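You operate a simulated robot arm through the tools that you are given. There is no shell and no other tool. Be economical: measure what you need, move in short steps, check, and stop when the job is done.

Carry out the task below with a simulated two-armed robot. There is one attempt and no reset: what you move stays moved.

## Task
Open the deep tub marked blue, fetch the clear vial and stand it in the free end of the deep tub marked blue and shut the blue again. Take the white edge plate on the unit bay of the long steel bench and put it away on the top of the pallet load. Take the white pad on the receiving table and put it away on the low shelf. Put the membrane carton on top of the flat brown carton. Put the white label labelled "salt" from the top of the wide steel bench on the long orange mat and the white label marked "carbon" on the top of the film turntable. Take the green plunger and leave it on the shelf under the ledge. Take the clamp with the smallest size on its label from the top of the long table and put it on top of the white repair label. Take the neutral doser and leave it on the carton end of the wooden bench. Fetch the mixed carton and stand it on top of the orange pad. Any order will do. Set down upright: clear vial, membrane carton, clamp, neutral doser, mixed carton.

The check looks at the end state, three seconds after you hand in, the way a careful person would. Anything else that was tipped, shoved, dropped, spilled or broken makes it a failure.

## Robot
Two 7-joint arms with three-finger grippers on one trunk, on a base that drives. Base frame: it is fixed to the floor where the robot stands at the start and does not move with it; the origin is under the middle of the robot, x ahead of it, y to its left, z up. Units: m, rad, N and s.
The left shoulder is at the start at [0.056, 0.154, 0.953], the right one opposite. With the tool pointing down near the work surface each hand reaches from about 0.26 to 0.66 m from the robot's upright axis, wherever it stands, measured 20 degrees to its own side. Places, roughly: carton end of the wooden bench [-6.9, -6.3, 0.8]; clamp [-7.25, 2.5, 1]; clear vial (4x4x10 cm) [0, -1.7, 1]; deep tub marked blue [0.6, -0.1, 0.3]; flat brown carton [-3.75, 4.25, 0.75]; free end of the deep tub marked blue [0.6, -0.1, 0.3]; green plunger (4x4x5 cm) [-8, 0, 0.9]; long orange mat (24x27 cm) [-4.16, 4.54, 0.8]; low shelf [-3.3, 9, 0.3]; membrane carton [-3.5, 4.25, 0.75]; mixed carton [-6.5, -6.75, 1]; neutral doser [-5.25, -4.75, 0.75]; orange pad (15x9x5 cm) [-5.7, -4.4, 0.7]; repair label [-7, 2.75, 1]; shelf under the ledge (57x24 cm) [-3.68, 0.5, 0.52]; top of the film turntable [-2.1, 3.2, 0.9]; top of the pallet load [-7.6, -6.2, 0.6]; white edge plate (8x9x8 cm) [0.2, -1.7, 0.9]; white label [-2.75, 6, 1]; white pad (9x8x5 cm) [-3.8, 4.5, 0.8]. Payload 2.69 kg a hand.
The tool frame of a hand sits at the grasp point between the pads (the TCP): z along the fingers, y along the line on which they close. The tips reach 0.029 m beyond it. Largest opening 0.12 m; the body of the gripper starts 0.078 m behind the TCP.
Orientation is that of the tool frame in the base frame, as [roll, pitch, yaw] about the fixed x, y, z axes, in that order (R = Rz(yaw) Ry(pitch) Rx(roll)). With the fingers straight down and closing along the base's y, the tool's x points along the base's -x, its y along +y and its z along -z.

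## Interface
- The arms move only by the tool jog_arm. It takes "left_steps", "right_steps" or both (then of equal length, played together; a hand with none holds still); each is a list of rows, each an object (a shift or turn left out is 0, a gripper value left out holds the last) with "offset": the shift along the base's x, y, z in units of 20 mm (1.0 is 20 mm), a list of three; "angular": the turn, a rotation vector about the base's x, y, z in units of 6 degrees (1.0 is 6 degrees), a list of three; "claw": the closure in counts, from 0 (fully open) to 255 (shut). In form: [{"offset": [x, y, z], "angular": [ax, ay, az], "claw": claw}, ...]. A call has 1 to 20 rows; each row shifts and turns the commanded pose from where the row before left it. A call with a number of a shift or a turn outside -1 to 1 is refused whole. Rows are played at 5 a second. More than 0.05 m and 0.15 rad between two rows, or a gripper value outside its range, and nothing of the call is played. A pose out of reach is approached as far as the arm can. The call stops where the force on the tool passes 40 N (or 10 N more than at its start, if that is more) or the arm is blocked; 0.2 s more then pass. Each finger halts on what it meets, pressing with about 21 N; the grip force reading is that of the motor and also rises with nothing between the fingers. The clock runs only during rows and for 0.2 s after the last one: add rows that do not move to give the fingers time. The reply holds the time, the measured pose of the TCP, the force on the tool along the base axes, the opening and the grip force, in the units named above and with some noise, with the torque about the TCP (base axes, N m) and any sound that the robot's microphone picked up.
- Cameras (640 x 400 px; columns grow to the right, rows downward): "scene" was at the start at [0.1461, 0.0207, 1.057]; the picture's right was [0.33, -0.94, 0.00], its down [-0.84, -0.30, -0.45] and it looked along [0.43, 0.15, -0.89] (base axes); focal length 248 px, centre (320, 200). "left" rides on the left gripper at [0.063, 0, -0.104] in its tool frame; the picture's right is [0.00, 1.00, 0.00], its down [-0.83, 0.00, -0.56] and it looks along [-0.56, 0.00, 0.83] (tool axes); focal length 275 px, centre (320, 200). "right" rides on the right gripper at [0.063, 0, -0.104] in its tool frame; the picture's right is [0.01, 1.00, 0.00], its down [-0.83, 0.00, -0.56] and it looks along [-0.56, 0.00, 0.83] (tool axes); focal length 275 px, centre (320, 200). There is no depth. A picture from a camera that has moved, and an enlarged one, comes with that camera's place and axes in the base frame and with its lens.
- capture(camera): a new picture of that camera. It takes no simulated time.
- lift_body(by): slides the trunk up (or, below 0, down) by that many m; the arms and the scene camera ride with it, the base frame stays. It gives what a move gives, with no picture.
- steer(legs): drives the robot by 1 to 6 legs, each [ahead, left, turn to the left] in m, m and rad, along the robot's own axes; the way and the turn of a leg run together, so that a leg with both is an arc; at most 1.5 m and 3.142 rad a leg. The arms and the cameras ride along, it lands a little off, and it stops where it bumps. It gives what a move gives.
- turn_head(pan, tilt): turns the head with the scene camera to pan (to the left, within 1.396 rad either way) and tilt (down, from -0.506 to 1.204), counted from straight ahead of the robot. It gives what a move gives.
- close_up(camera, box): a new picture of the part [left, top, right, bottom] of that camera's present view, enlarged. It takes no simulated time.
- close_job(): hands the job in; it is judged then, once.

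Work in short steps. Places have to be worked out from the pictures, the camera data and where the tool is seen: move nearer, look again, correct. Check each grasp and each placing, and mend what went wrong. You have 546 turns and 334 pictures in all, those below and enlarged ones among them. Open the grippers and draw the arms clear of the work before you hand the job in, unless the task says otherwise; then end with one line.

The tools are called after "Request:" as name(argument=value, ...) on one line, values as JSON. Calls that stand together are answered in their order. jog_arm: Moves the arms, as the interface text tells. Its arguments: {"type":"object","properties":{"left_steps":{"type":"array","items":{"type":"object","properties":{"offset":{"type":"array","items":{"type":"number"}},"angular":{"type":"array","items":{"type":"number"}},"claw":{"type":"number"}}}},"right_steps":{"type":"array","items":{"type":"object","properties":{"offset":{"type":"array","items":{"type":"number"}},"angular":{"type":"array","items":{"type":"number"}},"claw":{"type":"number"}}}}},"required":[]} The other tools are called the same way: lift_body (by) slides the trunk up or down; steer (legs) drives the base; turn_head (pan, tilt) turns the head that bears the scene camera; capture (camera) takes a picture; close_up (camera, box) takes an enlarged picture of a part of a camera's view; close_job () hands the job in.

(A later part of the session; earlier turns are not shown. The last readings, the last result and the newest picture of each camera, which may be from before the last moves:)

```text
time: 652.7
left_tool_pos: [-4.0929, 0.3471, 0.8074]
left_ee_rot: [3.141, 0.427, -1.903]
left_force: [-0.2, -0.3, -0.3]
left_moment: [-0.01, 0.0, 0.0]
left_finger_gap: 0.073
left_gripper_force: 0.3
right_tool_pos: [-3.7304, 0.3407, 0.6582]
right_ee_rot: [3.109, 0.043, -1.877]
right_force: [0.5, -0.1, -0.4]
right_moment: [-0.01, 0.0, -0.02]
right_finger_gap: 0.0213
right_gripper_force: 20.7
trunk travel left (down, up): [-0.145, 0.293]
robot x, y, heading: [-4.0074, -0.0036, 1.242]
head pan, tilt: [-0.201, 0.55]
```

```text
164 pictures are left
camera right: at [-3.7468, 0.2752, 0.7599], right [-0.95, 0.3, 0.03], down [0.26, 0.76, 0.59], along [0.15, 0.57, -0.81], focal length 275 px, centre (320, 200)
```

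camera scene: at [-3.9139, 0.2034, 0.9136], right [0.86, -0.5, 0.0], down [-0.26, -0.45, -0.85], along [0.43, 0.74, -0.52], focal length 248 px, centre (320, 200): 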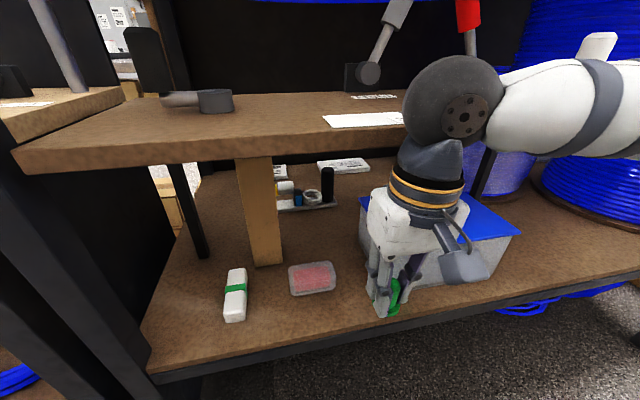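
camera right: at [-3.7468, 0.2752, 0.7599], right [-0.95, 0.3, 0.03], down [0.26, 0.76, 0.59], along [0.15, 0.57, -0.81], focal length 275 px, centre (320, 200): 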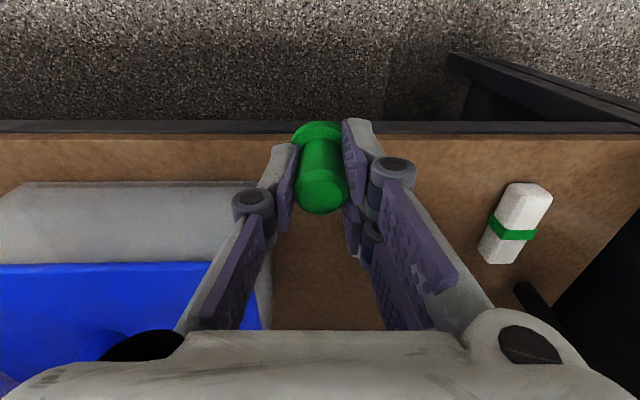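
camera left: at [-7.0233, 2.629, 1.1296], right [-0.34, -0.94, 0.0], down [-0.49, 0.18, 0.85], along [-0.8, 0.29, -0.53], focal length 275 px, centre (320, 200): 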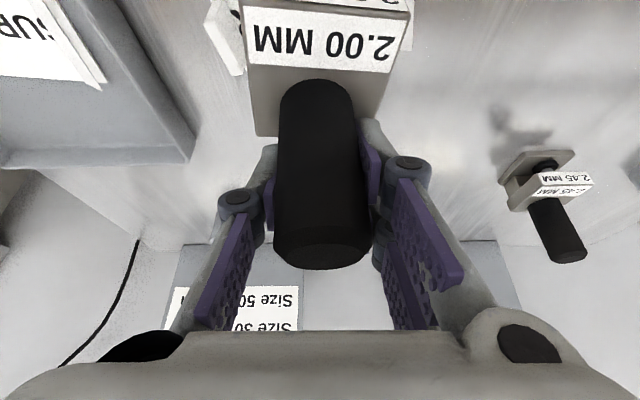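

Aligned between the pieces. Move 10 cm in, then look.

Request:
jog_arm(right_steps=[{"offset": [0.31, 0.95, 0]}, {"offset": [0.31, 0.95, 0]}, {"offset": [0.31, 0.95, 0]}, {"offset": [0.31, 0.95, 0]}, {"offset": [0.31, 0.95, 0]}, {"offset": [0, 0, -1]}, {"offset": [0, 0, -1]}])

Request:
capture(camera="scene")

Request:
capture(camera="right")

```text
time: 653.8
left_tool_pos: [-4.0849, 0.3282, 0.816]
left_ee_rot: [3.133, 0.445, -1.927]
left_force: [-1.0, -0.3, 0.8]
left_moment: [0.04, 0.0, -0.04]
left_finger_gap: 0.0731
left_gripper_force: 0.1
right_tool_pos: [-3.7203, 0.3528, 0.6582]
right_ee_rot: [-3.141, 0.041, -1.733]
right_force: [0.1, 0.0, -0.2]
right_moment: [-0.03, 0.0, 0.01]
right_finger_gap: 0.0217
right_gripper_force: 21.0
trunk travel left (down, up): [-0.145, 0.293]
robot x, y, heading: [-4.0025, -0.0113, 1.225]
head pan, tilt: [-0.201, 0.55]
stopped in row 5 (right hand): the arm was blocked; the commanded pose is now the measured one
```

```text
163 pictures are left
camera scene: at [-3.9087, 0.1785, 0.918], right [0.85, -0.52, -0.01], down [-0.27, -0.43, -0.86], along [0.44, 0.74, -0.51], focal length 248 px, centre (320, 200)
```

scene: 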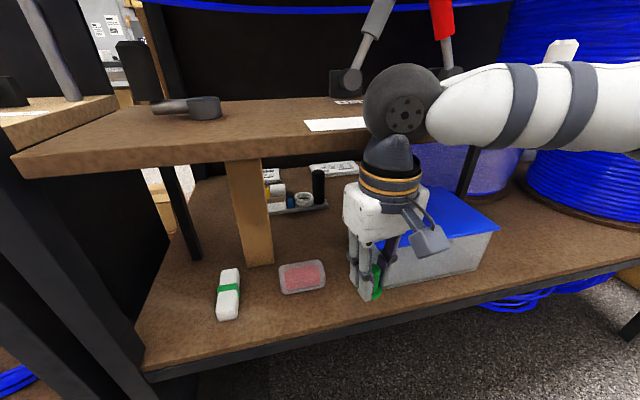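

```text
162 pictures are left
camera right: at [-3.7327, 0.2865, 0.7607], right [-0.99, 0.16, 0.0], down [0.12, 0.8, 0.59], along [0.1, 0.58, -0.81], focal length 275 px, centre (320, 200)
```

right: 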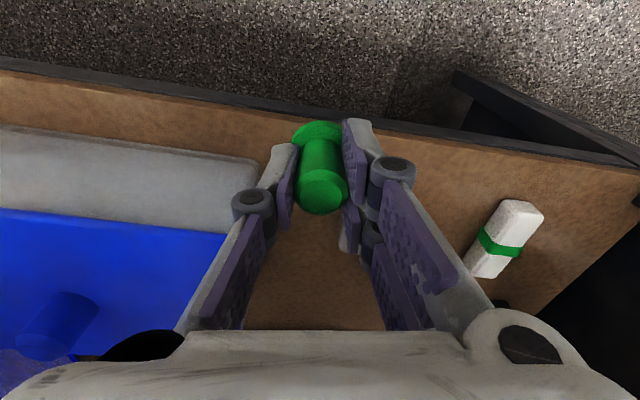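

The wrist met the ledge's front edge. Back off, straighten yaw, and tilt the hand ~21° forward so the wrist stays outside; the plunger can level itself when it touches down.

Request:
jog_arm(right_steps=[{"offset": [-0.33, -0.94, 0]}, {"offset": [-0.33, -0.94, 0]}, {"offset": [-0.33, -0.94, 0]}, {"angular": [0.88, -0.32, -0.45]}, {"angular": [0.88, -0.32, -0.45]}, {"angular": [0.88, -0.32, -0.45]}, {"angular": [0.6, -0.22, -0.4]}, {"offset": [0, 0, 0]}])

Request:
steer(legs=[[0, 0, 0.018]])

Request:
capture(camera="scene")

```text
time: 655.5
left_tool_pos: [-4.0893, 0.3443, 0.8079]
left_ee_rot: [3.14, 0.426, -1.918]
left_force: [-1.4, -0.4, -0.1]
left_moment: [-0.03, 0.01, -0.02]
left_finger_gap: 0.0727
left_gripper_force: 0.0
right_tool_pos: [-3.7432, 0.3143, 0.6482]
right_ee_rot: [-3.098, 0.376, -1.911]
right_force: [-0.2, 0.0, -0.6]
right_moment: [-0.03, 0.02, -0.01]
right_finger_gap: 0.0213
right_gripper_force: 21.3
trunk travel left (down, up): [-0.145, 0.293]
robot x, y, heading: [-4.002, -0.0072, 1.234]
head pan, tilt: [-0.201, 0.55]
```

```text
time: 656.3
left_tool_pos: [-4.0947, 0.3437, 0.8072]
left_ee_rot: [3.14, 0.427, -1.897]
left_force: [-0.2, -0.3, 0.2]
left_moment: [-0.02, -0.02, -0.02]
left_finger_gap: 0.0731
left_gripper_force: 0.0
right_tool_pos: [-3.7493, 0.3195, 0.6465]
right_ee_rot: [-3.096, 0.375, -1.892]
right_force: [0.0, 0.8, -0.8]
right_moment: [-0.01, 0.02, -0.01]
right_finger_gap: 0.0217
right_gripper_force: 21.4
trunk travel left (down, up): [-0.145, 0.293]
robot x, y, heading: [-4.0059, -0.0087, 1.253]
head pan, tilt: [-0.201, 0.55]
```

```text
161 pictures are left
camera scene: at [-3.9144, 0.2004, 0.9136], right [0.87, -0.5, 0.0], down [-0.26, -0.45, -0.85], along [0.42, 0.74, -0.52], focal length 248 px, centre (320, 200)
```

scene: 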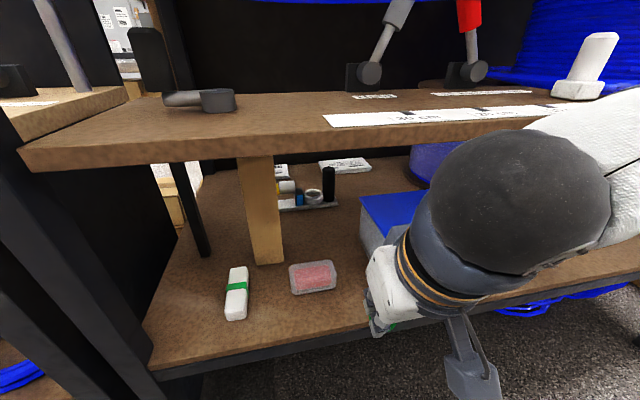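

Lower to 0.61, then move 12.5 cm in.

Request:
jog_arm(right_steps=[{"offset": [0, 0, -1]}, {"offset": [0, 0, -1]}, {"offset": [0.34, 0.94, 0]}, {"offset": [0.34, 0.94, 0]}, {"offset": [0.34, 0.94, 0]}, {"offset": [0.34, 0.94, 0]}, {"offset": [0.34, 0.94, 0]}, {"offset": [0.34, 0.94, 0]}])

Request:
capture(camera="right")

Request:
capture(camera="scene")

```text
time: 658.1
left_tool_pos: [-4.0943, 0.3404, 0.809]
left_ee_rot: [3.141, 0.429, -1.9]
left_force: [0.5, 0.1, 0.3]
left_moment: [0.0, 0.0, 0.0]
left_finger_gap: 0.073
left_gripper_force: 0.1
right_tool_pos: [-3.7097, 0.4287, 0.6071]
right_ee_rot: [-3.093, 0.374, -1.886]
right_force: [0.1, -0.4, -0.7]
right_moment: [0.03, 0.0, -0.01]
right_finger_gap: 0.0215
right_gripper_force: 20.8
trunk travel left (down, up): [-0.145, 0.293]
robot x, y, heading: [-4.0011, -0.0101, 1.252]
head pan, tilt: [-0.201, 0.55]
```

```text
160 pictures are left
camera right: at [-3.7446, 0.3388, 0.6816], right [-0.95, 0.32, -0.05], down [0.15, 0.55, 0.82], along [0.29, 0.77, -0.57], focal length 275 px, centre (320, 200)
```

right: 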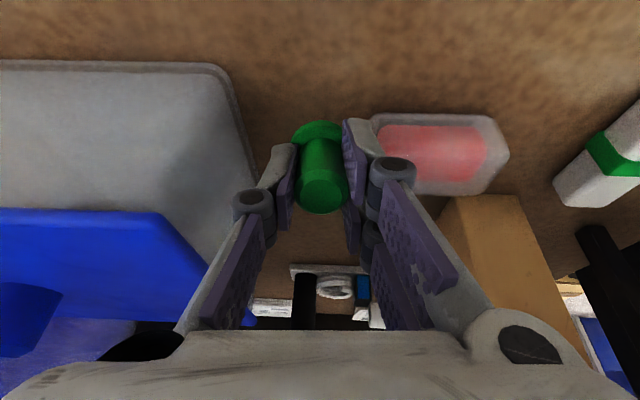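

```text
159 pictures are left
camera scene: at [-3.9152, 0.1973, 0.9142], right [0.87, -0.5, 0.0], down [-0.26, -0.45, -0.85], along [0.43, 0.74, -0.52], focal length 248 px, centre (320, 200)
```

scene: 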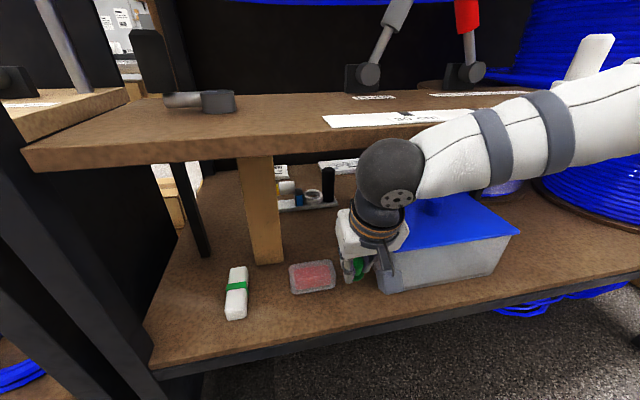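

Good position. Lower slowly to contact.

Request:
jog_arm(right_steps=[{"offset": [0, 0, -0.7]}, {"offset": [0, 0, -0.7]}, {"offset": [0, 0, -0.3]}, {"offset": [0, 0, -0.3]}, {"offset": [0, 0, 0]}])

```text
time: 659.3
left_tool_pos: [-4.0946, 0.3441, 0.8081]
left_ee_rot: [3.14, 0.427, -1.898]
left_force: [0.4, -0.2, 0.2]
left_moment: [-0.01, -0.03, -0.04]
left_finger_gap: 0.0731
left_gripper_force: 0.0
right_tool_pos: [-3.7084, 0.4327, 0.5684]
right_ee_rot: [-3.098, 0.375, -1.892]
right_force: [-0.4, -0.3, -0.3]
right_moment: [-0.02, -0.02, 0.02]
right_finger_gap: 0.0213
right_gripper_force: 21.1
trunk travel left (down, up): [-0.145, 0.293]
robot x, y, heading: [-4.0032, -0.0088, 1.249]
head pan, tilt: [-0.201, 0.55]
```

Request:
jog_arm(right_steps=[{"offset": [0, 0, -0.25]}, {"offset": [0, 0, -0.25]}, {"offset": [0, 0, -0.25]}, {"offset": [0, 0, -0.25]}, {"offset": [0, 0, 0]}])

Request:
capture(camera="right")

```text
time: 660.1
left_tool_pos: [-4.095, 0.3435, 0.8077]
left_ee_rot: [3.139, 0.429, -1.898]
left_force: [0.2, 0.8, 0.0]
left_moment: [0.02, 0.0, -0.01]
left_finger_gap: 0.0727
left_gripper_force: 0.1
right_tool_pos: [-3.7073, 0.4356, 0.5597]
right_ee_rot: [-3.097, 0.39, -1.893]
right_force: [0.1, -4.6, 19.6]
right_moment: [-0.2, 0.09, 0.04]
right_finger_gap: 0.0216
right_gripper_force: 21.4
trunk travel left (down, up): [-0.145, 0.293]
robot x, y, heading: [-4.003, -0.0057, 1.252]
head pan, tilt: [-0.201, 0.55]
stopped in row 4 (right hand): the force on the tool passed its limit at 46 N (the readings are from after the stop); the commanded pose is now the measured one
```

```text
158 pictures are left
camera right: at [-3.7439, 0.344, 0.6313], right [-0.94, 0.33, -0.04], down [0.15, 0.54, 0.83], along [0.29, 0.78, -0.56], focal length 275 px, centre (320, 200)
```

right: 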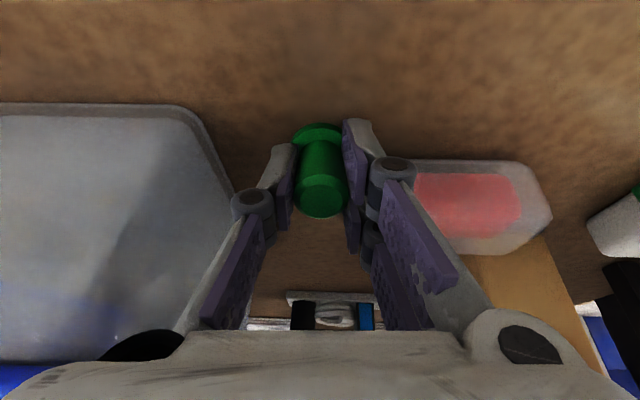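

Touching. Open slowly and let it settle upright, then look.

Request:
jog_arm(right_steps=[{"offset": [0, 0, 0.1], "claw": 200}, {"claw": 190}, {"claw": 180}, {"claw": 170}, {"claw": 160}])

Request:
capture(camera="right")

```text
time: 661.3
left_tool_pos: [-4.0948, 0.344, 0.8076]
left_ee_rot: [3.14, 0.427, -1.898]
left_force: [-0.3, 0.8, -0.3]
left_moment: [-0.01, 0.0, -0.03]
left_finger_gap: 0.073
left_gripper_force: 0.1
right_tool_pos: [-3.7068, 0.4357, 0.5574]
right_ee_rot: [-3.095, 0.385, -1.89]
right_force: [0.0, -0.4, 0.1]
right_moment: [-0.01, 0.03, -0.02]
right_finger_gap: 0.0448
right_gripper_force: 0.1
trunk travel left (down, up): [-0.145, 0.293]
robot x, y, heading: [-4.0008, -0.0087, 1.25]
head pan, tilt: [-0.201, 0.55]
```

```text
157 pictures are left
camera right: at [-3.7436, 0.3444, 0.6312], right [-0.94, 0.33, -0.04], down [0.15, 0.54, 0.83], along [0.29, 0.77, -0.56], focal length 275 px, centre (320, 200)
```

right: 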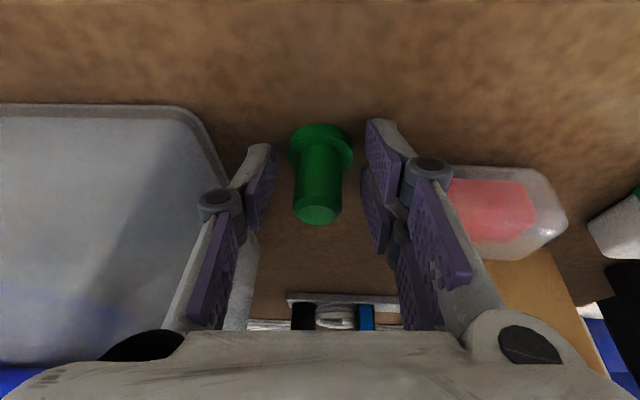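

Plunger stands upright. Withdraw backward and then back the robot out.

Request:
jog_arm(right_steps=[{"offset": [-0.31, -0.95, 0.2]}, {"offset": [-0.31, -0.95, 0.2]}, {"offset": [-0.31, -0.95, 0.2]}, {"offset": [-0.31, -0.95, 0.2]}, {"offset": [-0.31, -0.95, 0.2]}, {"offset": [-0.31, -0.95, 0.2]}])

Request:
steer(legs=[[-0.3, 0, 0]])

Request:
capture(camera="scene")

```text
time: 662.7
left_tool_pos: [-4.0951, 0.3445, 0.8082]
left_ee_rot: [3.14, 0.427, -1.899]
left_force: [0.8, -0.2, 0.6]
left_moment: [-0.01, 0.0, 0.03]
left_finger_gap: 0.0732
left_gripper_force: 0.0
right_tool_pos: [-3.7462, 0.3221, 0.5824]
right_ee_rot: [-3.098, 0.385, -1.892]
right_force: [-0.3, 0.0, -0.1]
right_moment: [0.05, -0.01, -0.01]
right_finger_gap: 0.0448
right_gripper_force: 0.0
trunk travel left (down, up): [-0.145, 0.293]
robot x, y, heading: [-4.0011, -0.0104, 1.255]
head pan, tilt: [-0.201, 0.55]
```

```text
time: 664.8
left_tool_pos: [-4.1908, 0.0591, 0.808]
left_ee_rot: [3.141, 0.428, -1.895]
left_force: [-0.1, 0.7, -0.1]
left_moment: [-0.01, -0.03, -0.03]
left_finger_gap: 0.0729
left_gripper_force: 0.0
right_tool_pos: [-3.8426, 0.038, 0.5825]
right_ee_rot: [-3.095, 0.385, -1.887]
right_force: [-0.2, -0.1, -0.7]
right_moment: [0.02, 0.0, 0.0]
right_finger_gap: 0.0446
right_gripper_force: 0.0
trunk travel left (down, up): [-0.145, 0.293]
robot x, y, heading: [-4.0971, -0.296, 1.259]
head pan, tilt: [-0.201, 0.55]
```

```text
156 pictures are left
camera scene: at [-4.0094, -0.0845, 0.9137], right [0.87, -0.5, 0.0], down [-0.26, -0.45, -0.85], along [0.42, 0.74, -0.52], focal length 248 px, centre (320, 200)
```

scene: 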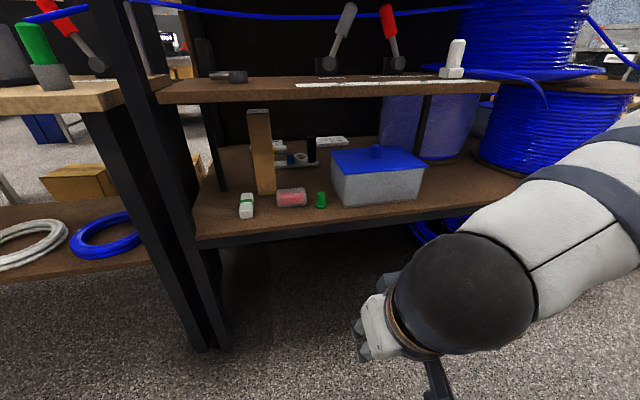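

Plunger is done. Raise the trunk, straighten the right hand, then drive out of the aisle eastward.

Request:
lift_body(by=0.28)

Request:
jog_arm(right_steps=[{"offset": [0, 0, 1], "angular": [-0.9, 0.3, 0], "claw": 60}, {"offset": [0, 0, 1], "angular": [-0.9, 0.3, 0]}, {"offset": [0, 0, 1], "angular": [-0.9, 0.3, 0]}, {"offset": [0, 0, 1], "angular": [-0.8, 0.27, 0]}, {"offset": [0, 0, 1]}, {"offset": [0, 0, 1]}, {"offset": [0, 0, 1]}, {"offset": [0, 0, 1]}, {"offset": [0, 0, 1]}, {"offset": [0, 0, 1]}, {"offset": [0, 0, 1]}, {"offset": [0, 0, 1]}], left_steps=[{"angular": [-0.9, 0.3, 0], "claw": 60}, {"angular": [-0.9, 0.3, 0]}, {"angular": [-0.9, 0.3, 0]}, {"angular": [-0.9, 0.3, 0]}, {"offset": [0, 0, 0]}, {"offset": [0, 0, 0]}, {"offset": [0, 0, 0]}, {"offset": [0, 0, 0]}, {"offset": [0, 0, 0]}, {"offset": [0, 0, 0]}, {"offset": [0, 0, 0]}, {"offset": [0, 0, 0]}])

Request:
steer(legs=[[0, 0, -1.57], [1.5, 0, 0], [0.35, 0, 0]])

Request:
turn_head(pan=1.1, tilt=0.2)

Request:
capture(camera="scene")

```text
time: 667.6
left_tool_pos: [-4.1889, 0.0591, 1.0876]
left_ee_rot: [3.14, 0.426, -1.895]
left_force: [0.3, -0.2, -1.0]
left_moment: [0.01, 0.01, 0.04]
left_finger_gap: 0.0733
left_gripper_force: 0.0
right_tool_pos: [-3.8419, 0.0383, 0.8608]
right_ee_rot: [-3.096, 0.383, -1.889]
right_force: [0.7, -0.2, -1.4]
right_moment: [0.03, 0.01, 0.02]
right_finger_gap: 0.0448
right_gripper_force: 0.1
trunk travel left (down, up): [-0.425, 0.013]
robot x, y, heading: [-4.0967, -0.294, 1.252]
head pan, tilt: [-0.201, 0.55]
```

```text
time: 670.2
left_tool_pos: [-4.1914, 0.0575, 1.0888]
left_ee_rot: [3.141, 0.028, -1.895]
left_force: [1.5, 0.2, -0.1]
left_moment: [-0.01, 0.01, -0.01]
left_finger_gap: 0.0918
left_gripper_force: 0.0
right_tool_pos: [-3.8425, 0.0378, 1.1003]
right_ee_rot: [-3.098, 0.0, -1.888]
right_force: [0.8, 0.5, 0.6]
right_moment: [-0.01, 0.0, -0.01]
right_finger_gap: 0.0921
right_gripper_force: 0.1
trunk travel left (down, up): [-0.425, 0.013]
robot x, y, heading: [-4.1012, -0.2932, 1.252]
head pan, tilt: [-0.201, 0.55]
```

```text
time: 683.4
left_tool_pos: [-1.9833, -0.7707, 1.0876]
left_ee_rot: [3.139, 0.031, 2.825]
left_force: [-0.2, -0.2, -0.4]
left_moment: [-0.01, 0.01, 0.03]
left_finger_gap: 0.0916
left_gripper_force: 0.2
right_tool_pos: [-1.9984, -1.1194, 1.1005]
right_ee_rot: [-3.098, 0.002, 2.832]
right_force: [0.5, -0.3, 0.3]
right_moment: [0.05, 0.04, -0.03]
right_finger_gap: 0.0918
right_gripper_force: 0.0
trunk travel left (down, up): [-0.425, 0.013]
robot x, y, heading: [-2.3321, -0.8618, -0.309]
head pan, tilt: [-0.201, 0.55]
```

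```text
time: 684.8
left_tool_pos: [-1.9834, -0.7698, 1.0878]
left_ee_rot: [-3.14, 0.03, 2.826]
left_force: [-0.2, -0.3, -0.9]
left_moment: [-0.07, 0.04, 0.02]
left_finger_gap: 0.0917
left_gripper_force: 0.1
right_tool_pos: [-1.9995, -1.1193, 1.1017]
right_ee_rot: [-3.099, 0.0, 2.833]
right_force: [0.4, -0.3, 0.1]
right_moment: [0.01, 0.01, -0.02]
right_finger_gap: 0.0917
right_gripper_force: 0.1
trunk travel left (down, up): [-0.425, 0.013]
robot x, y, heading: [-2.3309, -0.8623, -0.31]
head pan, tilt: [1.1, 0.201]
```

```text
155 pictures are left
camera scene: at [-2.2483, -0.8058, 1.2488], right [0.71, -0.7, 0.0], down [-0.14, -0.14, -0.98], along [0.69, 0.7, -0.2], focal length 248 px, centre (320, 200)
```

scene: 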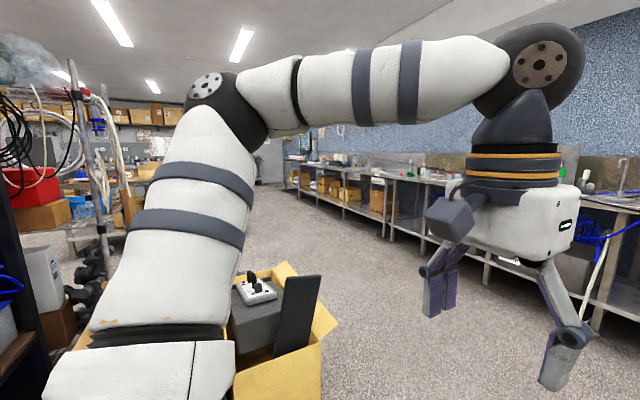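

Drive east past the yellow box, then north.

Request:
steer(legs=[[0, 0, 0.3], [1.45, 0, 0], [0, 0, 1.5], [1.3, 0, 0], [0.8, 0, 0]])

Request:
turn_head(pan=0.3, tilt=0.15)

Request:
capture(camera="scene")

```text
time: 706.7
left_tool_pos: [-0.8153, 1.5614, 1.0876]
left_ee_rot: [3.141, 0.03, -1.694]
left_force: [0.8, 0.8, -0.5]
left_moment: [-0.03, 0.01, 0.03]
left_finger_gap: 0.0918
left_gripper_force: 0.0
right_tool_pos: [-0.4674, 1.6113, 1.1012]
right_ee_rot: [-3.101, 0.001, -1.686]
right_force: [0.8, -0.1, -0.5]
right_moment: [0.0, -0.02, 0.02]
right_finger_gap: 0.0919
right_gripper_force: 0.0
trunk travel left (down, up): [-0.425, 0.013]
robot x, y, heading: [-0.6517, 1.2357, 1.454]
head pan, tilt: [1.1, 0.201]
```

```text
time: 707.9
left_tool_pos: [-0.814, 1.5603, 1.0881]
left_ee_rot: [3.14, 0.031, -1.693]
left_force: [0.5, 0.3, -0.4]
left_moment: [0.02, -0.03, 0.0]
left_finger_gap: 0.0918
left_gripper_force: 0.0
right_tool_pos: [-0.4678, 1.6115, 1.1011]
right_ee_rot: [-3.099, 0.001, -1.687]
right_force: [-0.1, 0.7, -0.2]
right_moment: [-0.01, -0.01, 0.01]
right_finger_gap: 0.0919
right_gripper_force: 0.1
trunk travel left (down, up): [-0.425, 0.013]
robot x, y, heading: [-0.6548, 1.233, 1.454]
head pan, tilt: [0.3, 0.15]
```

```text
154 pictures are left
camera scene: at [-0.6668, 1.3455, 1.2535], right [0.98, 0.18, 0.0], down [0.03, -0.15, -0.99], along [-0.18, 0.97, -0.15], focal length 248 px, centre (320, 200)
```

scene: 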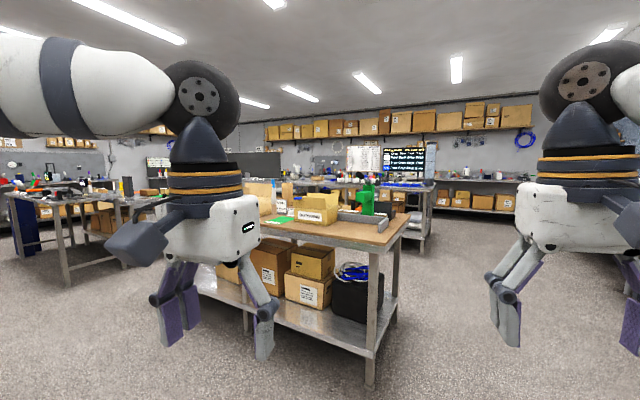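

Zoom on the packing table ahead.

Request:
close_up(camera="scene", box=[240, 140, 450, 280])

Request:
turn_head(pan=0.9, tilt=0.2)

Request:
capture(camera="scene")

```text
2.86 times, centred on (345, 210) of scene
camera zoom: at [-0.6668, 1.3455, 1.2535], right [0.98, 0.18, 0.0], down [0.03, -0.15, -0.99], along [-0.18, 0.97, -0.15], focal length 708 px, centre (249, 171)
```

zoom: 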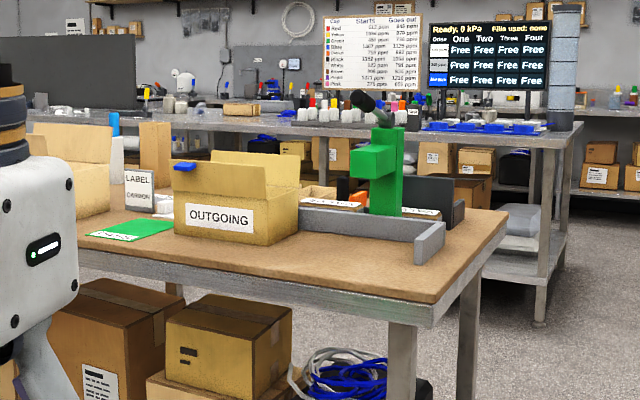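

```text
time: 708.9
left_tool_pos: [-0.814, 1.5597, 1.0877]
left_ee_rot: [-3.141, 0.03, -1.691]
left_force: [0.0, -0.6, -0.5]
left_moment: [0.01, 0.03, -0.02]
left_finger_gap: 0.092
left_gripper_force: 0.0
right_tool_pos: [-0.4691, 1.6119, 1.1002]
right_ee_rot: [-3.102, 0.0, -1.686]
right_force: [0.7, -0.1, 0.1]
right_moment: [0.01, 0.02, -0.01]
right_finger_gap: 0.0915
right_gripper_force: 0.1
trunk travel left (down, up): [-0.425, 0.013]
robot x, y, heading: [-0.6541, 1.2365, 1.456]
head pan, tilt: [0.901, 0.201]
```

```text
152 pictures are left
camera scene: at [-0.7155, 1.3204, 1.2488], right [0.71, 0.71, 0.0], down [0.14, -0.14, -0.98], along [-0.69, 0.69, -0.2], focal length 248 px, centre (320, 200)
```

scene: 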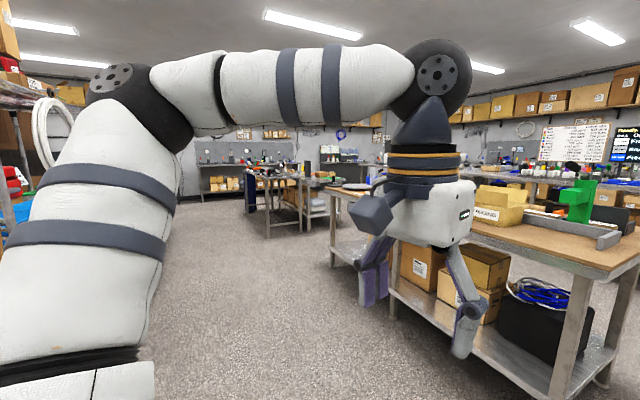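

The packing table is ahead, the wide steel bench behind it. I'll go round its right end into the aisle between them.

Request:
steer(legs=[[0, 0, -0.55], [1.4, 0, 0], [0.35, 0, 0], [0, 0, 0.75], [1.25, 0, 0]])

Request:
turn_head(pan=0.6, tilt=0.25)

Request:
capture(camera="scene")

```text
time: 727.1
left_tool_pos: [0.1857, 4.1418, 1.0878]
left_ee_rot: [3.141, 0.028, -1.551]
left_force: [0.3, -0.1, -0.4]
left_moment: [0.0, -0.03, 0.0]
left_finger_gap: 0.0919
left_gripper_force: 0.0
right_tool_pos: [0.52, 4.242, 1.1016]
right_ee_rot: [-3.1, 0.001, -1.543]
right_force: [0.5, -1.4, -0.3]
right_moment: [-0.03, -0.01, -0.05]
right_finger_gap: 0.0918
right_gripper_force: 0.1
trunk travel left (down, up): [-0.425, 0.013]
robot x, y, heading: [0.3959, 3.8429, 1.602]
head pan, tilt: [0.901, 0.201]
```

```text
time: 727.9
left_tool_pos: [0.1865, 4.1404, 1.0874]
left_ee_rot: [-3.141, 0.03, -1.548]
left_force: [-0.1, -0.1, -0.4]
left_moment: [0.01, -0.01, 0.02]
left_finger_gap: 0.0916
left_gripper_force: 0.0
right_tool_pos: [0.5212, 4.2416, 1.1016]
right_ee_rot: [-3.1, 0.001, -1.541]
right_force: [-0.1, -0.1, 0.3]
right_moment: [0.0, 0.04, -0.03]
right_finger_gap: 0.0918
right_gripper_force: 0.1
trunk travel left (down, up): [-0.425, 0.013]
robot x, y, heading: [0.3945, 3.8464, 1.598]
head pan, tilt: [0.6, 0.25]
```

```text
151 pictures are left
camera scene: at [0.3377, 3.9376, 1.2443], right [0.81, 0.59, 0.0], down [0.15, -0.2, -0.97], along [-0.57, 0.78, -0.25], focal length 248 px, centre (320, 200)
```

scene: 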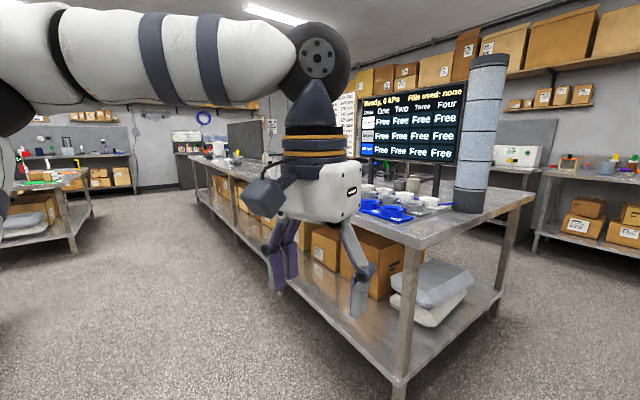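

Drive west along the wide steel bench to the labels.

Request:
steer(legs=[[0, 0, 1.19], [1.5, 0, 0], [1.3, 0, 0]])

Request:
turn_head(pan=-0.7, tilt=0.3)

Request:
capture(camera="scene")

```text
time: 744.4
left_tool_pos: [-2.5735, 4.7767, 1.0886]
left_ee_rot: [3.141, 0.03, -0.389]
left_force: [-0.5, 0.8, -0.8]
left_moment: [0.01, -0.01, -0.01]
left_finger_gap: 0.0919
left_gripper_force: 0.0
right_tool_pos: [-2.5308, 5.1249, 1.1009]
right_ee_rot: [-3.1, 0.001, -0.384]
right_force: [-0.1, 0.4, 0.4]
right_moment: [-0.06, -0.04, -0.02]
right_finger_gap: 0.0917
right_gripper_force: 0.0
trunk travel left (down, up): [-0.425, 0.013]
robot x, y, heading: [-2.2177, 4.8496, 2.76]
head pan, tilt: [0.6, 0.25]
```

```text
time: 745.9
left_tool_pos: [-2.5727, 4.7767, 1.0881]
left_ee_rot: [-3.14, 0.029, -0.387]
left_force: [0.4, -0.3, -0.6]
left_moment: [-0.02, -0.03, -0.04]
left_finger_gap: 0.0916
left_gripper_force: 0.0
right_tool_pos: [-2.5323, 5.1248, 1.1004]
right_ee_rot: [-3.099, 0.001, -0.383]
right_force: [-0.5, -0.9, -1.3]
right_moment: [-0.01, 0.01, -0.01]
right_finger_gap: 0.0917
right_gripper_force: 0.1
trunk travel left (down, up): [-0.425, 0.013]
robot x, y, heading: [-2.2187, 4.8477, 2.76]
head pan, tilt: [-0.7, 0.3]
```

```text
150 pictures are left
camera scene: at [-2.2784, 4.9371, 1.2395], right [0.88, 0.47, 0.0], down [0.14, -0.26, -0.96], along [-0.45, 0.84, -0.3], focal length 248 px, centre (320, 200)
```

scene: 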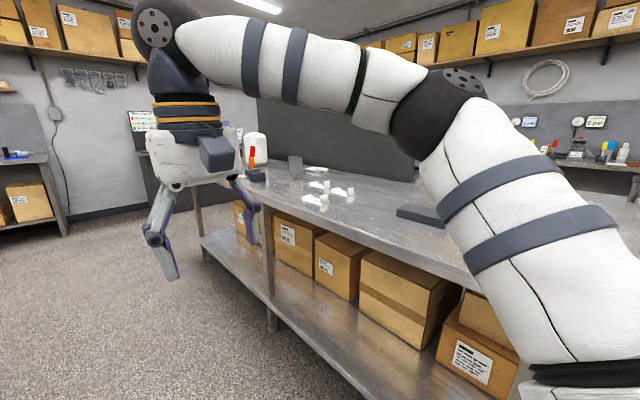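

Turn to face the bench.

Request:
steer(legs=[[0.15, 0.1, 0], [0, 0, -1.47]])

Request:
turn_head(pan=0.1, tilt=0.45)

Request:
capture(camera="scene")

```text
time: 751.0
left_tool_pos: [-2.4948, 5.1584, 1.0869]
left_ee_rot: [3.14, 0.03, -1.876]
left_force: [0.8, 0.4, -0.5]
left_moment: [0.0, 0.0, 0.02]
left_finger_gap: 0.0916
left_gripper_force: 0.0
right_tool_pos: [-2.1447, 5.1461, 1.1002]
right_ee_rot: [-3.102, 0.002, -1.87]
right_force: [0.3, -0.3, -0.6]
right_moment: [-0.04, 0.0, 0.02]
right_finger_gap: 0.0918
right_gripper_force: 0.0
trunk travel left (down, up): [-0.425, 0.013]
robot x, y, heading: [-2.3945, 4.8073, 1.276]
head pan, tilt: [-0.7, 0.3]
```

```text
time: 752.1
left_tool_pos: [-2.4944, 5.1593, 1.0879]
left_ee_rot: [-3.141, 0.028, -1.876]
left_force: [0.7, -0.3, 0.4]
left_moment: [0.01, 0.01, 0.01]
left_finger_gap: 0.0918
left_gripper_force: 0.1
right_tool_pos: [-2.1459, 5.1468, 1.1014]
right_ee_rot: [-3.1, 0.0, -1.868]
right_force: [-0.3, -0.2, 0.3]
right_moment: [0.03, 0.01, 0.02]
right_finger_gap: 0.0919
right_gripper_force: 0.1
trunk travel left (down, up): [-0.425, 0.013]
robot x, y, heading: [-2.3928, 4.8083, 1.272]
head pan, tilt: [0.099, 0.45]
```

```text
149 pictures are left
camera scene: at [-2.3702, 4.9183, 1.2256], right [0.98, -0.2, 0.0], down [-0.09, -0.43, -0.9], along [0.18, 0.88, -0.44], focal length 248 px, centre (320, 200)
```

scene: 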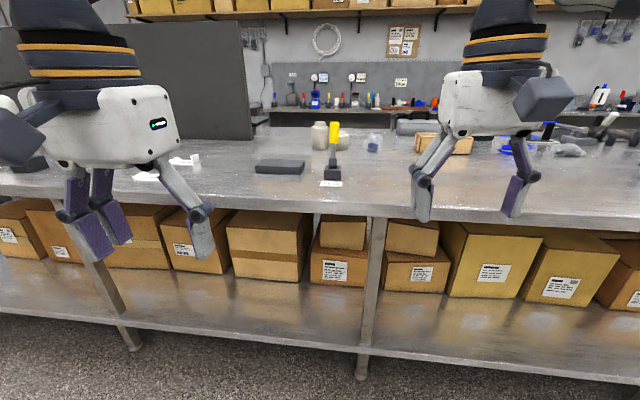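

Labels are to the left behind the left hand. Shift left 0.45 and look.

Request:
steer(legs=[[0, 0.5, 0]])

Request:
turn_head(pan=0.0, tilt=0.5)

Request:
capture(camera="scene")

```text
time: 756.5
left_tool_pos: [-2.9776, 5.3055, 1.0874]
left_ee_rot: [-3.141, 0.029, -1.87]
left_force: [-0.4, 0.0, -0.6]
left_moment: [-0.04, -0.02, -0.01]
left_finger_gap: 0.0916
left_gripper_force: 0.0
right_tool_pos: [-2.629, 5.2953, 1.1014]
right_ee_rot: [-3.098, -0.001, -1.864]
right_force: [0.1, 0.8, 0.6]
right_moment: [-0.01, -0.05, -0.01]
right_finger_gap: 0.0919
right_gripper_force: 0.0
trunk travel left (down, up): [-0.425, 0.013]
robot x, y, heading: [-2.8786, 4.9585, 1.277]
head pan, tilt: [0.099, 0.45]
```

```text
time: 757.2
left_tool_pos: [-2.9785, 5.307, 1.0878]
left_ee_rot: [3.139, 0.031, -1.872]
left_force: [-0.2, 0.0, -0.5]
left_moment: [-0.03, -0.01, 0.0]
left_finger_gap: 0.0919
left_gripper_force: 0.0
right_tool_pos: [-2.6281, 5.2933, 1.1024]
right_ee_rot: [-3.1, 0.0, -1.865]
right_force: [-0.3, 0.0, 0.0]
right_moment: [0.0, 0.0, 0.0]
right_finger_gap: 0.0914
right_gripper_force: 0.1
trunk travel left (down, up): [-0.425, 0.013]
robot x, y, heading: [-2.8776, 4.959, 1.275]
head pan, tilt: [0.0, 0.499]
```

```text
148 pictures are left
camera scene: at [-2.8449, 5.0628, 1.2212], right [0.96, -0.29, 0.0], down [-0.14, -0.46, -0.88], along [0.25, 0.84, -0.48], focal length 248 px, centre (320, 200)
```

scene: 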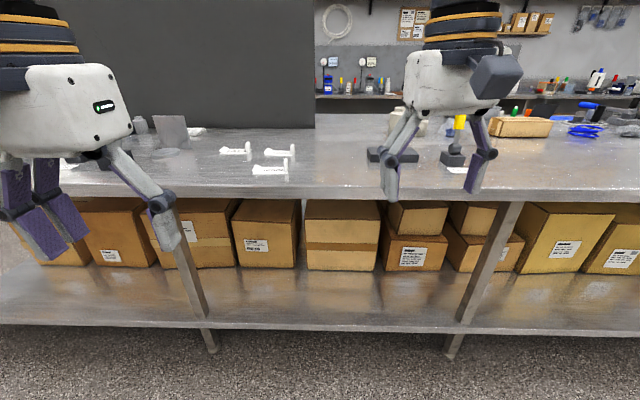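

Request:
close_up(camera="scene", box=[200, 130, 320, 190])

```text
5.33 times, centred on (260, 160) of scene
camera zoom: at [-2.8449, 5.0628, 1.2212], right [0.96, -0.29, 0.0], down [-0.14, -0.46, -0.88], along [0.25, 0.84, -0.48], focal length 1322 px, centre (640, 413)
```

zoom: 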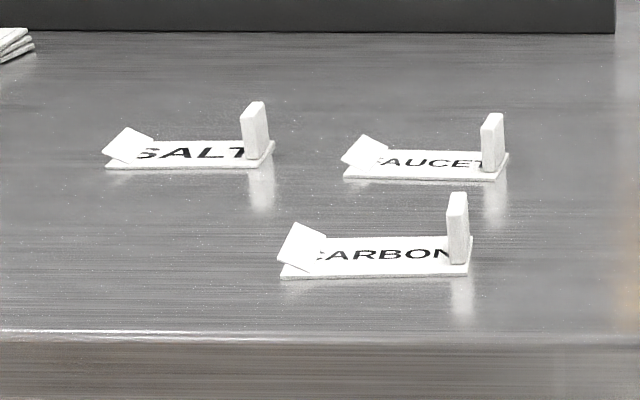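

Tabs on the right end of each label are good grips. SALT tab ≈(-2.845,6.054), CARBON tab ≈(-2.739,5.80). Prepare the left hand tilted for SALT and drive in.

Request:
jog_arm(left_steps=[{"offset": [0, 0, 0.3], "angular": [0.957, -0.291, 0], "claw": 150}, {"offset": [0, 0, 0.3], "angular": [0.957, -0.291, 0]}, {"angular": [0.957, -0.291, 0]}, {"angular": [0.957, -0.291, 0]}, {"angular": [0.957, -0.291, 0]}, {"angular": [0.957, -0.291, 0]}])

Request:
steer(legs=[[0.42, 0.09, 0]])

Request:
capture(camera="left")

Request:
capture(camera="scene")

```text
time: 758.6
left_tool_pos: [-2.9789, 5.3053, 1.1011]
left_ee_rot: [3.138, 0.658, -1.873]
left_force: [0.1, -0.1, 0.5]
left_moment: [-0.01, -0.03, -0.01]
left_finger_gap: 0.0495
left_gripper_force: 0.0
right_tool_pos: [-2.6304, 5.2954, 1.1011]
right_ee_rot: [-3.099, 0.001, -1.865]
right_force: [-0.7, -0.4, 0.3]
right_moment: [0.04, -0.04, 0.01]
right_finger_gap: 0.0917
right_gripper_force: 0.0
trunk travel left (down, up): [-0.425, 0.013]
robot x, y, heading: [-2.8744, 4.9598, 1.278]
head pan, tilt: [0.0, 0.499]
```

```text
time: 761.2
left_tool_pos: [-2.9413, 5.7258, 1.0999]
left_ee_rot: [3.139, 0.658, -1.879]
left_force: [0.0, -0.3, -0.7]
left_moment: [-0.07, -0.01, 0.01]
left_finger_gap: 0.0494
left_gripper_force: 0.1
right_tool_pos: [-2.59, 5.7116, 1.1013]
right_ee_rot: [-3.1, 0.001, -1.873]
right_force: [-0.1, 0.9, -0.3]
right_moment: [-0.02, 0.02, 0.01]
right_finger_gap: 0.0918
right_gripper_force: 0.0
trunk travel left (down, up): [-0.425, 0.013]
robot x, y, heading: [-2.8408, 5.3756, 1.272]
head pan, tilt: [0.0, 0.499]
```

```text
146 pictures are left
camera left: at [-2.9742, 5.6174, 1.1449], right [-0.95, 0.31, 0.01], down [0.1, 0.3, 0.95], along [0.29, 0.9, -0.32], focal length 275 px, centre (320, 200)
```

left: 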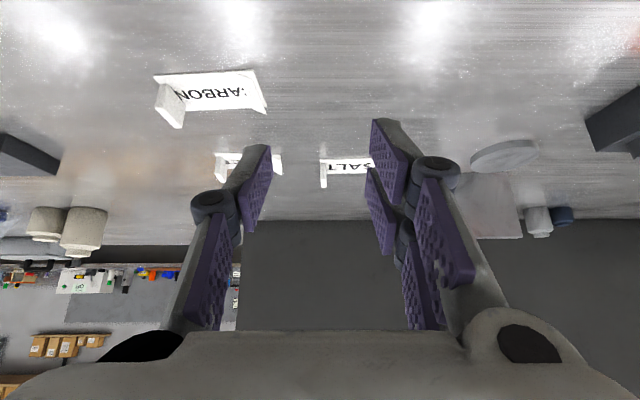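

```text
145 pictures are left
camera scene: at [-2.8088, 5.4817, 1.2211], right [0.95, -0.3, 0.0], down [-0.14, -0.46, -0.88], along [0.26, 0.84, -0.48], focal length 248 px, centre (320, 200)
```

scene: 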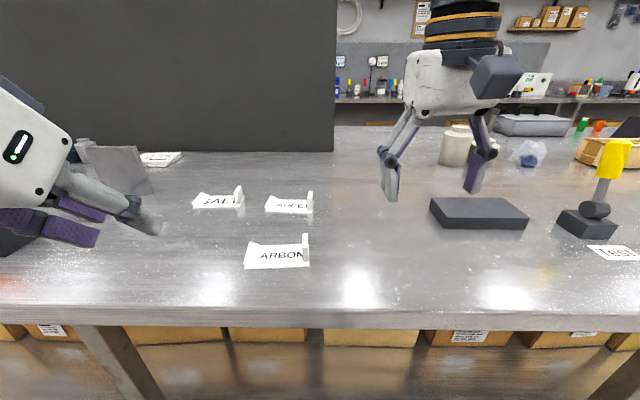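

SALT tab ≈(-2.845,6.01), table z≈0.93, laterally aligned with the left hand. Advance 26 cm while lowering to ~1.02.

Request:
jog_arm(left_steps=[{"offset": [0.29, 0.955, -0.35]}, {"offset": [0.29, 0.955, -0.35]}, {"offset": [0.29, 0.955, -0.35]}, {"offset": [0.29, 0.955, -0.35]}, {"offset": [0.29, 0.955, -0.35]}, {"offset": [0.29, 0.955, -0.35]}, {"offset": [0.29, 0.955, -0.35]}, {"offset": [0.29, 0.955, -0.35]}, {"offset": [0.29, 0.955, -0.35]}, {"offset": [0.29, 0.955, -0.35]}, {"offset": [0.29, 0.955, -0.35]}, {"offset": [0.29, 0.955, -0.35]}])

Request:
capture(camera="left")

```text
time: 763.8
left_tool_pos: [-2.8711, 5.9538, 1.0159]
left_ee_rot: [3.137, 0.658, -1.881]
left_force: [0.0, 0.4, 0.6]
left_moment: [-0.02, 0.0, 0.01]
left_finger_gap: 0.0495
left_gripper_force: 0.1
right_tool_pos: [-2.591, 5.7125, 1.1002]
right_ee_rot: [-3.102, 0.0, -1.874]
right_force: [0.2, -0.1, 0.4]
right_moment: [0.0, -0.01, 0.03]
right_finger_gap: 0.0917
right_gripper_force: 0.1
trunk travel left (down, up): [-0.425, 0.013]
robot x, y, heading: [-2.8426, 5.3781, 1.27]
head pan, tilt: [0.0, 0.499]
```

```text
144 pictures are left
camera left: at [-2.9043, 5.8463, 1.0604], right [-0.95, 0.31, 0.01], down [0.1, 0.3, 0.95], along [0.29, 0.9, -0.32], focal length 275 px, centre (320, 200)
```

left: 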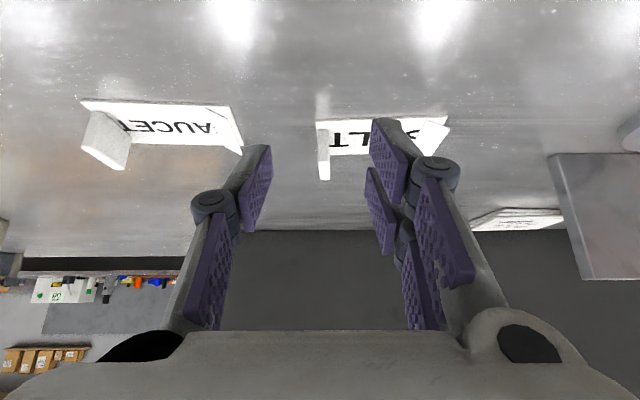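

Aligned; advance 9 cm and lower to 0.968.

Request:
jog_arm(left_steps=[{"offset": [0.28, 0.91, 0]}, {"offset": [0.28, 0.91, 0]}, {"offset": [0.28, 0.91, -0.4]}, {"offset": [0.28, 0.91, -0.8]}, {"offset": [0.28, 0.91, -0.8]}, {"offset": [0, 0, -0.35]}])

Request:
capture(camera="left")

Request:
close_up(camera="scene", box=[140, 120, 340, 280])

```text
time: 765.2
left_tool_pos: [-2.8588, 6.0341, 0.9734]
left_ee_rot: [3.136, 0.659, -1.881]
left_force: [-0.6, 0.1, -0.5]
left_moment: [0.01, 0.0, 0.03]
left_finger_gap: 0.0495
left_gripper_force: 0.1
left hand out of reach, approached as far as the arm can: row 5
right_tool_pos: [-2.5916, 5.7112, 1.1007]
right_ee_rot: [-3.1, 0.001, -1.872]
right_force: [1.0, 0.0, 0.2]
right_moment: [-0.01, 0.0, 0.04]
right_finger_gap: 0.0917
right_gripper_force: 0.1
trunk travel left (down, up): [-0.425, 0.013]
robot x, y, heading: [-2.8403, 5.3778, 1.273]
head pan, tilt: [0.0, 0.499]
```

```text
143 pictures are left
camera left: at [-2.8919, 5.9265, 1.0191], right [-0.95, 0.31, 0.01], down [0.1, 0.3, 0.95], along [0.29, 0.9, -0.32], focal length 275 px, centre (320, 200)
```

left: 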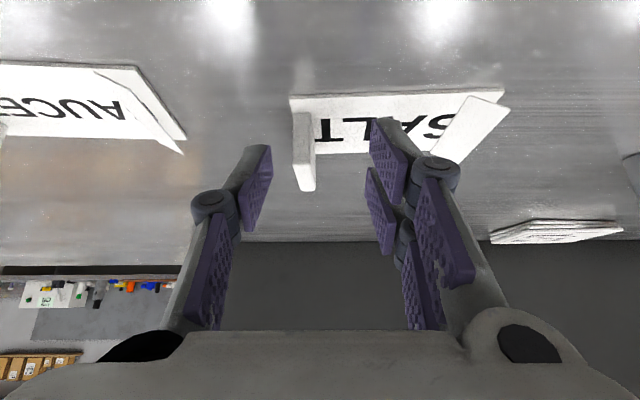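

```text
2.50 times, centred on (240, 200) of scene
camera zoom: at [-2.8087, 5.4813, 1.2211], right [0.95, -0.3, 0.0], down [-0.14, -0.46, -0.88], along [0.26, 0.84, -0.48], focal length 620 px, centre (520, 200)
```

zoom: 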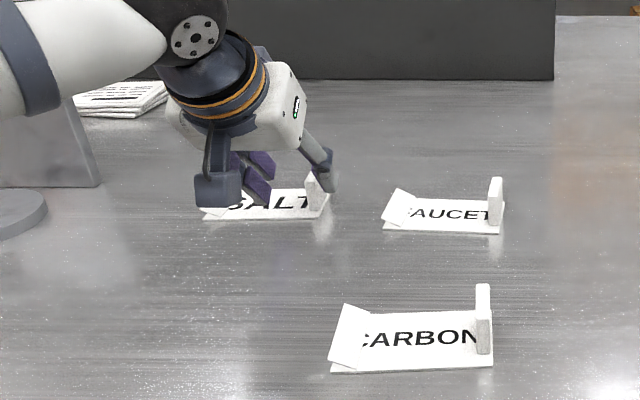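

The tab's near edge is at the TCP. Drive 2 cm forward, then close on the tab.

Request:
steer(legs=[[0.02, 0, 0]])

Request:
jog_arm(left_steps=[{"offset": [0.2, 0, -0.2]}, {"claw": 200}, {"claw": 240}, {"claw": 240}, {"claw": 240}])

Request:
capture(camera="left")

```text
time: 766.0
left_tool_pos: [-2.8524, 6.0536, 0.9752]
left_ee_rot: [3.137, 0.658, -1.88]
left_force: [-0.1, 0.5, -0.2]
left_moment: [-0.04, 0.0, -0.02]
left_finger_gap: 0.0495
left_gripper_force: 0.0
right_tool_pos: [-2.5856, 5.7303, 1.1019]
right_ee_rot: [-3.102, -0.001, -1.873]
right_force: [0.4, 0.7, 0.1]
right_moment: [0.0, -0.01, 0.01]
right_finger_gap: 0.0917
right_gripper_force: 0.0
trunk travel left (down, up): [-0.425, 0.013]
robot x, y, heading: [-2.8352, 5.3955, 1.266]
head pan, tilt: [0.0, 0.499]
```

```text
time: 767.2
left_tool_pos: [-2.8486, 6.054, 0.9703]
left_ee_rot: [3.138, 0.658, -1.88]
left_force: [0.5, 0.2, 0.4]
left_moment: [0.0, 0.03, 0.0]
left_finger_gap: 0.009
left_gripper_force: 20.3
right_tool_pos: [-2.5853, 5.7305, 1.101]
right_ee_rot: [-3.098, -0.001, -1.873]
right_force: [-0.1, -0.1, 0.7]
right_moment: [0.01, 0.0, 0.02]
right_finger_gap: 0.0921
right_gripper_force: 0.1
trunk travel left (down, up): [-0.425, 0.013]
robot x, y, heading: [-2.8356, 5.3955, 1.267]
head pan, tilt: [0.0, 0.499]
```

```text
141 pictures are left
camera left: at [-2.8815, 5.9448, 1.0148], right [-0.95, 0.31, 0.01], down [0.1, 0.3, 0.95], along [0.29, 0.9, -0.32], focal length 275 px, centre (320, 200)
```

left: 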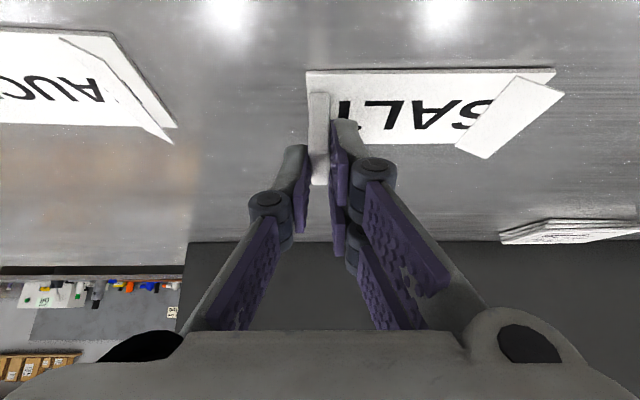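

Gripped (9 mm). Lift and check.

Request:
jog_arm(left_steps=[{"offset": [0, 0, 0.8]}, {"offset": [0, 0, 1]}, {"offset": [-0.2, -0.6, 1]}, {"offset": [-0.29, -0.95, 0.6]}, {"offset": [-0.29, -0.95, 0.6]}])

Request:
capture(camera="left")

```text
time: 768.4
left_tool_pos: [-2.8745, 6.0015, 1.0416]
left_ee_rot: [3.138, 0.661, -1.88]
left_force: [0.2, -0.3, -0.8]
left_moment: [0.03, -0.01, -0.01]
left_finger_gap: 0.0093
left_gripper_force: 21.4
left hand out of reach, approached as far as the arm can: row 2
right_tool_pos: [-2.5851, 5.7301, 1.1013]
right_ee_rot: [-3.1, 0.002, -1.873]
right_force: [-1.2, 0.1, -0.7]
right_moment: [-0.03, 0.01, -0.03]
right_finger_gap: 0.092
right_gripper_force: 0.0
trunk travel left (down, up): [-0.425, 0.013]
robot x, y, heading: [-2.8382, 5.3944, 1.267]
head pan, tilt: [0.0, 0.499]
```

```text
140 pictures are left
camera left: at [-2.9082, 5.8923, 1.0862], right [-0.95, 0.31, 0.01], down [0.1, 0.3, 0.95], along [0.29, 0.9, -0.32], focal length 275 px, centre (320, 200)
```

left: 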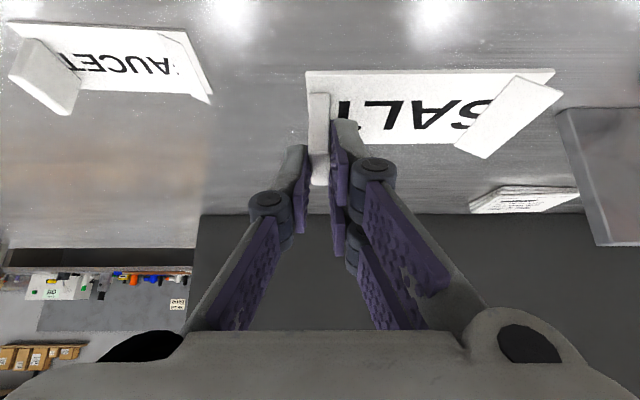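

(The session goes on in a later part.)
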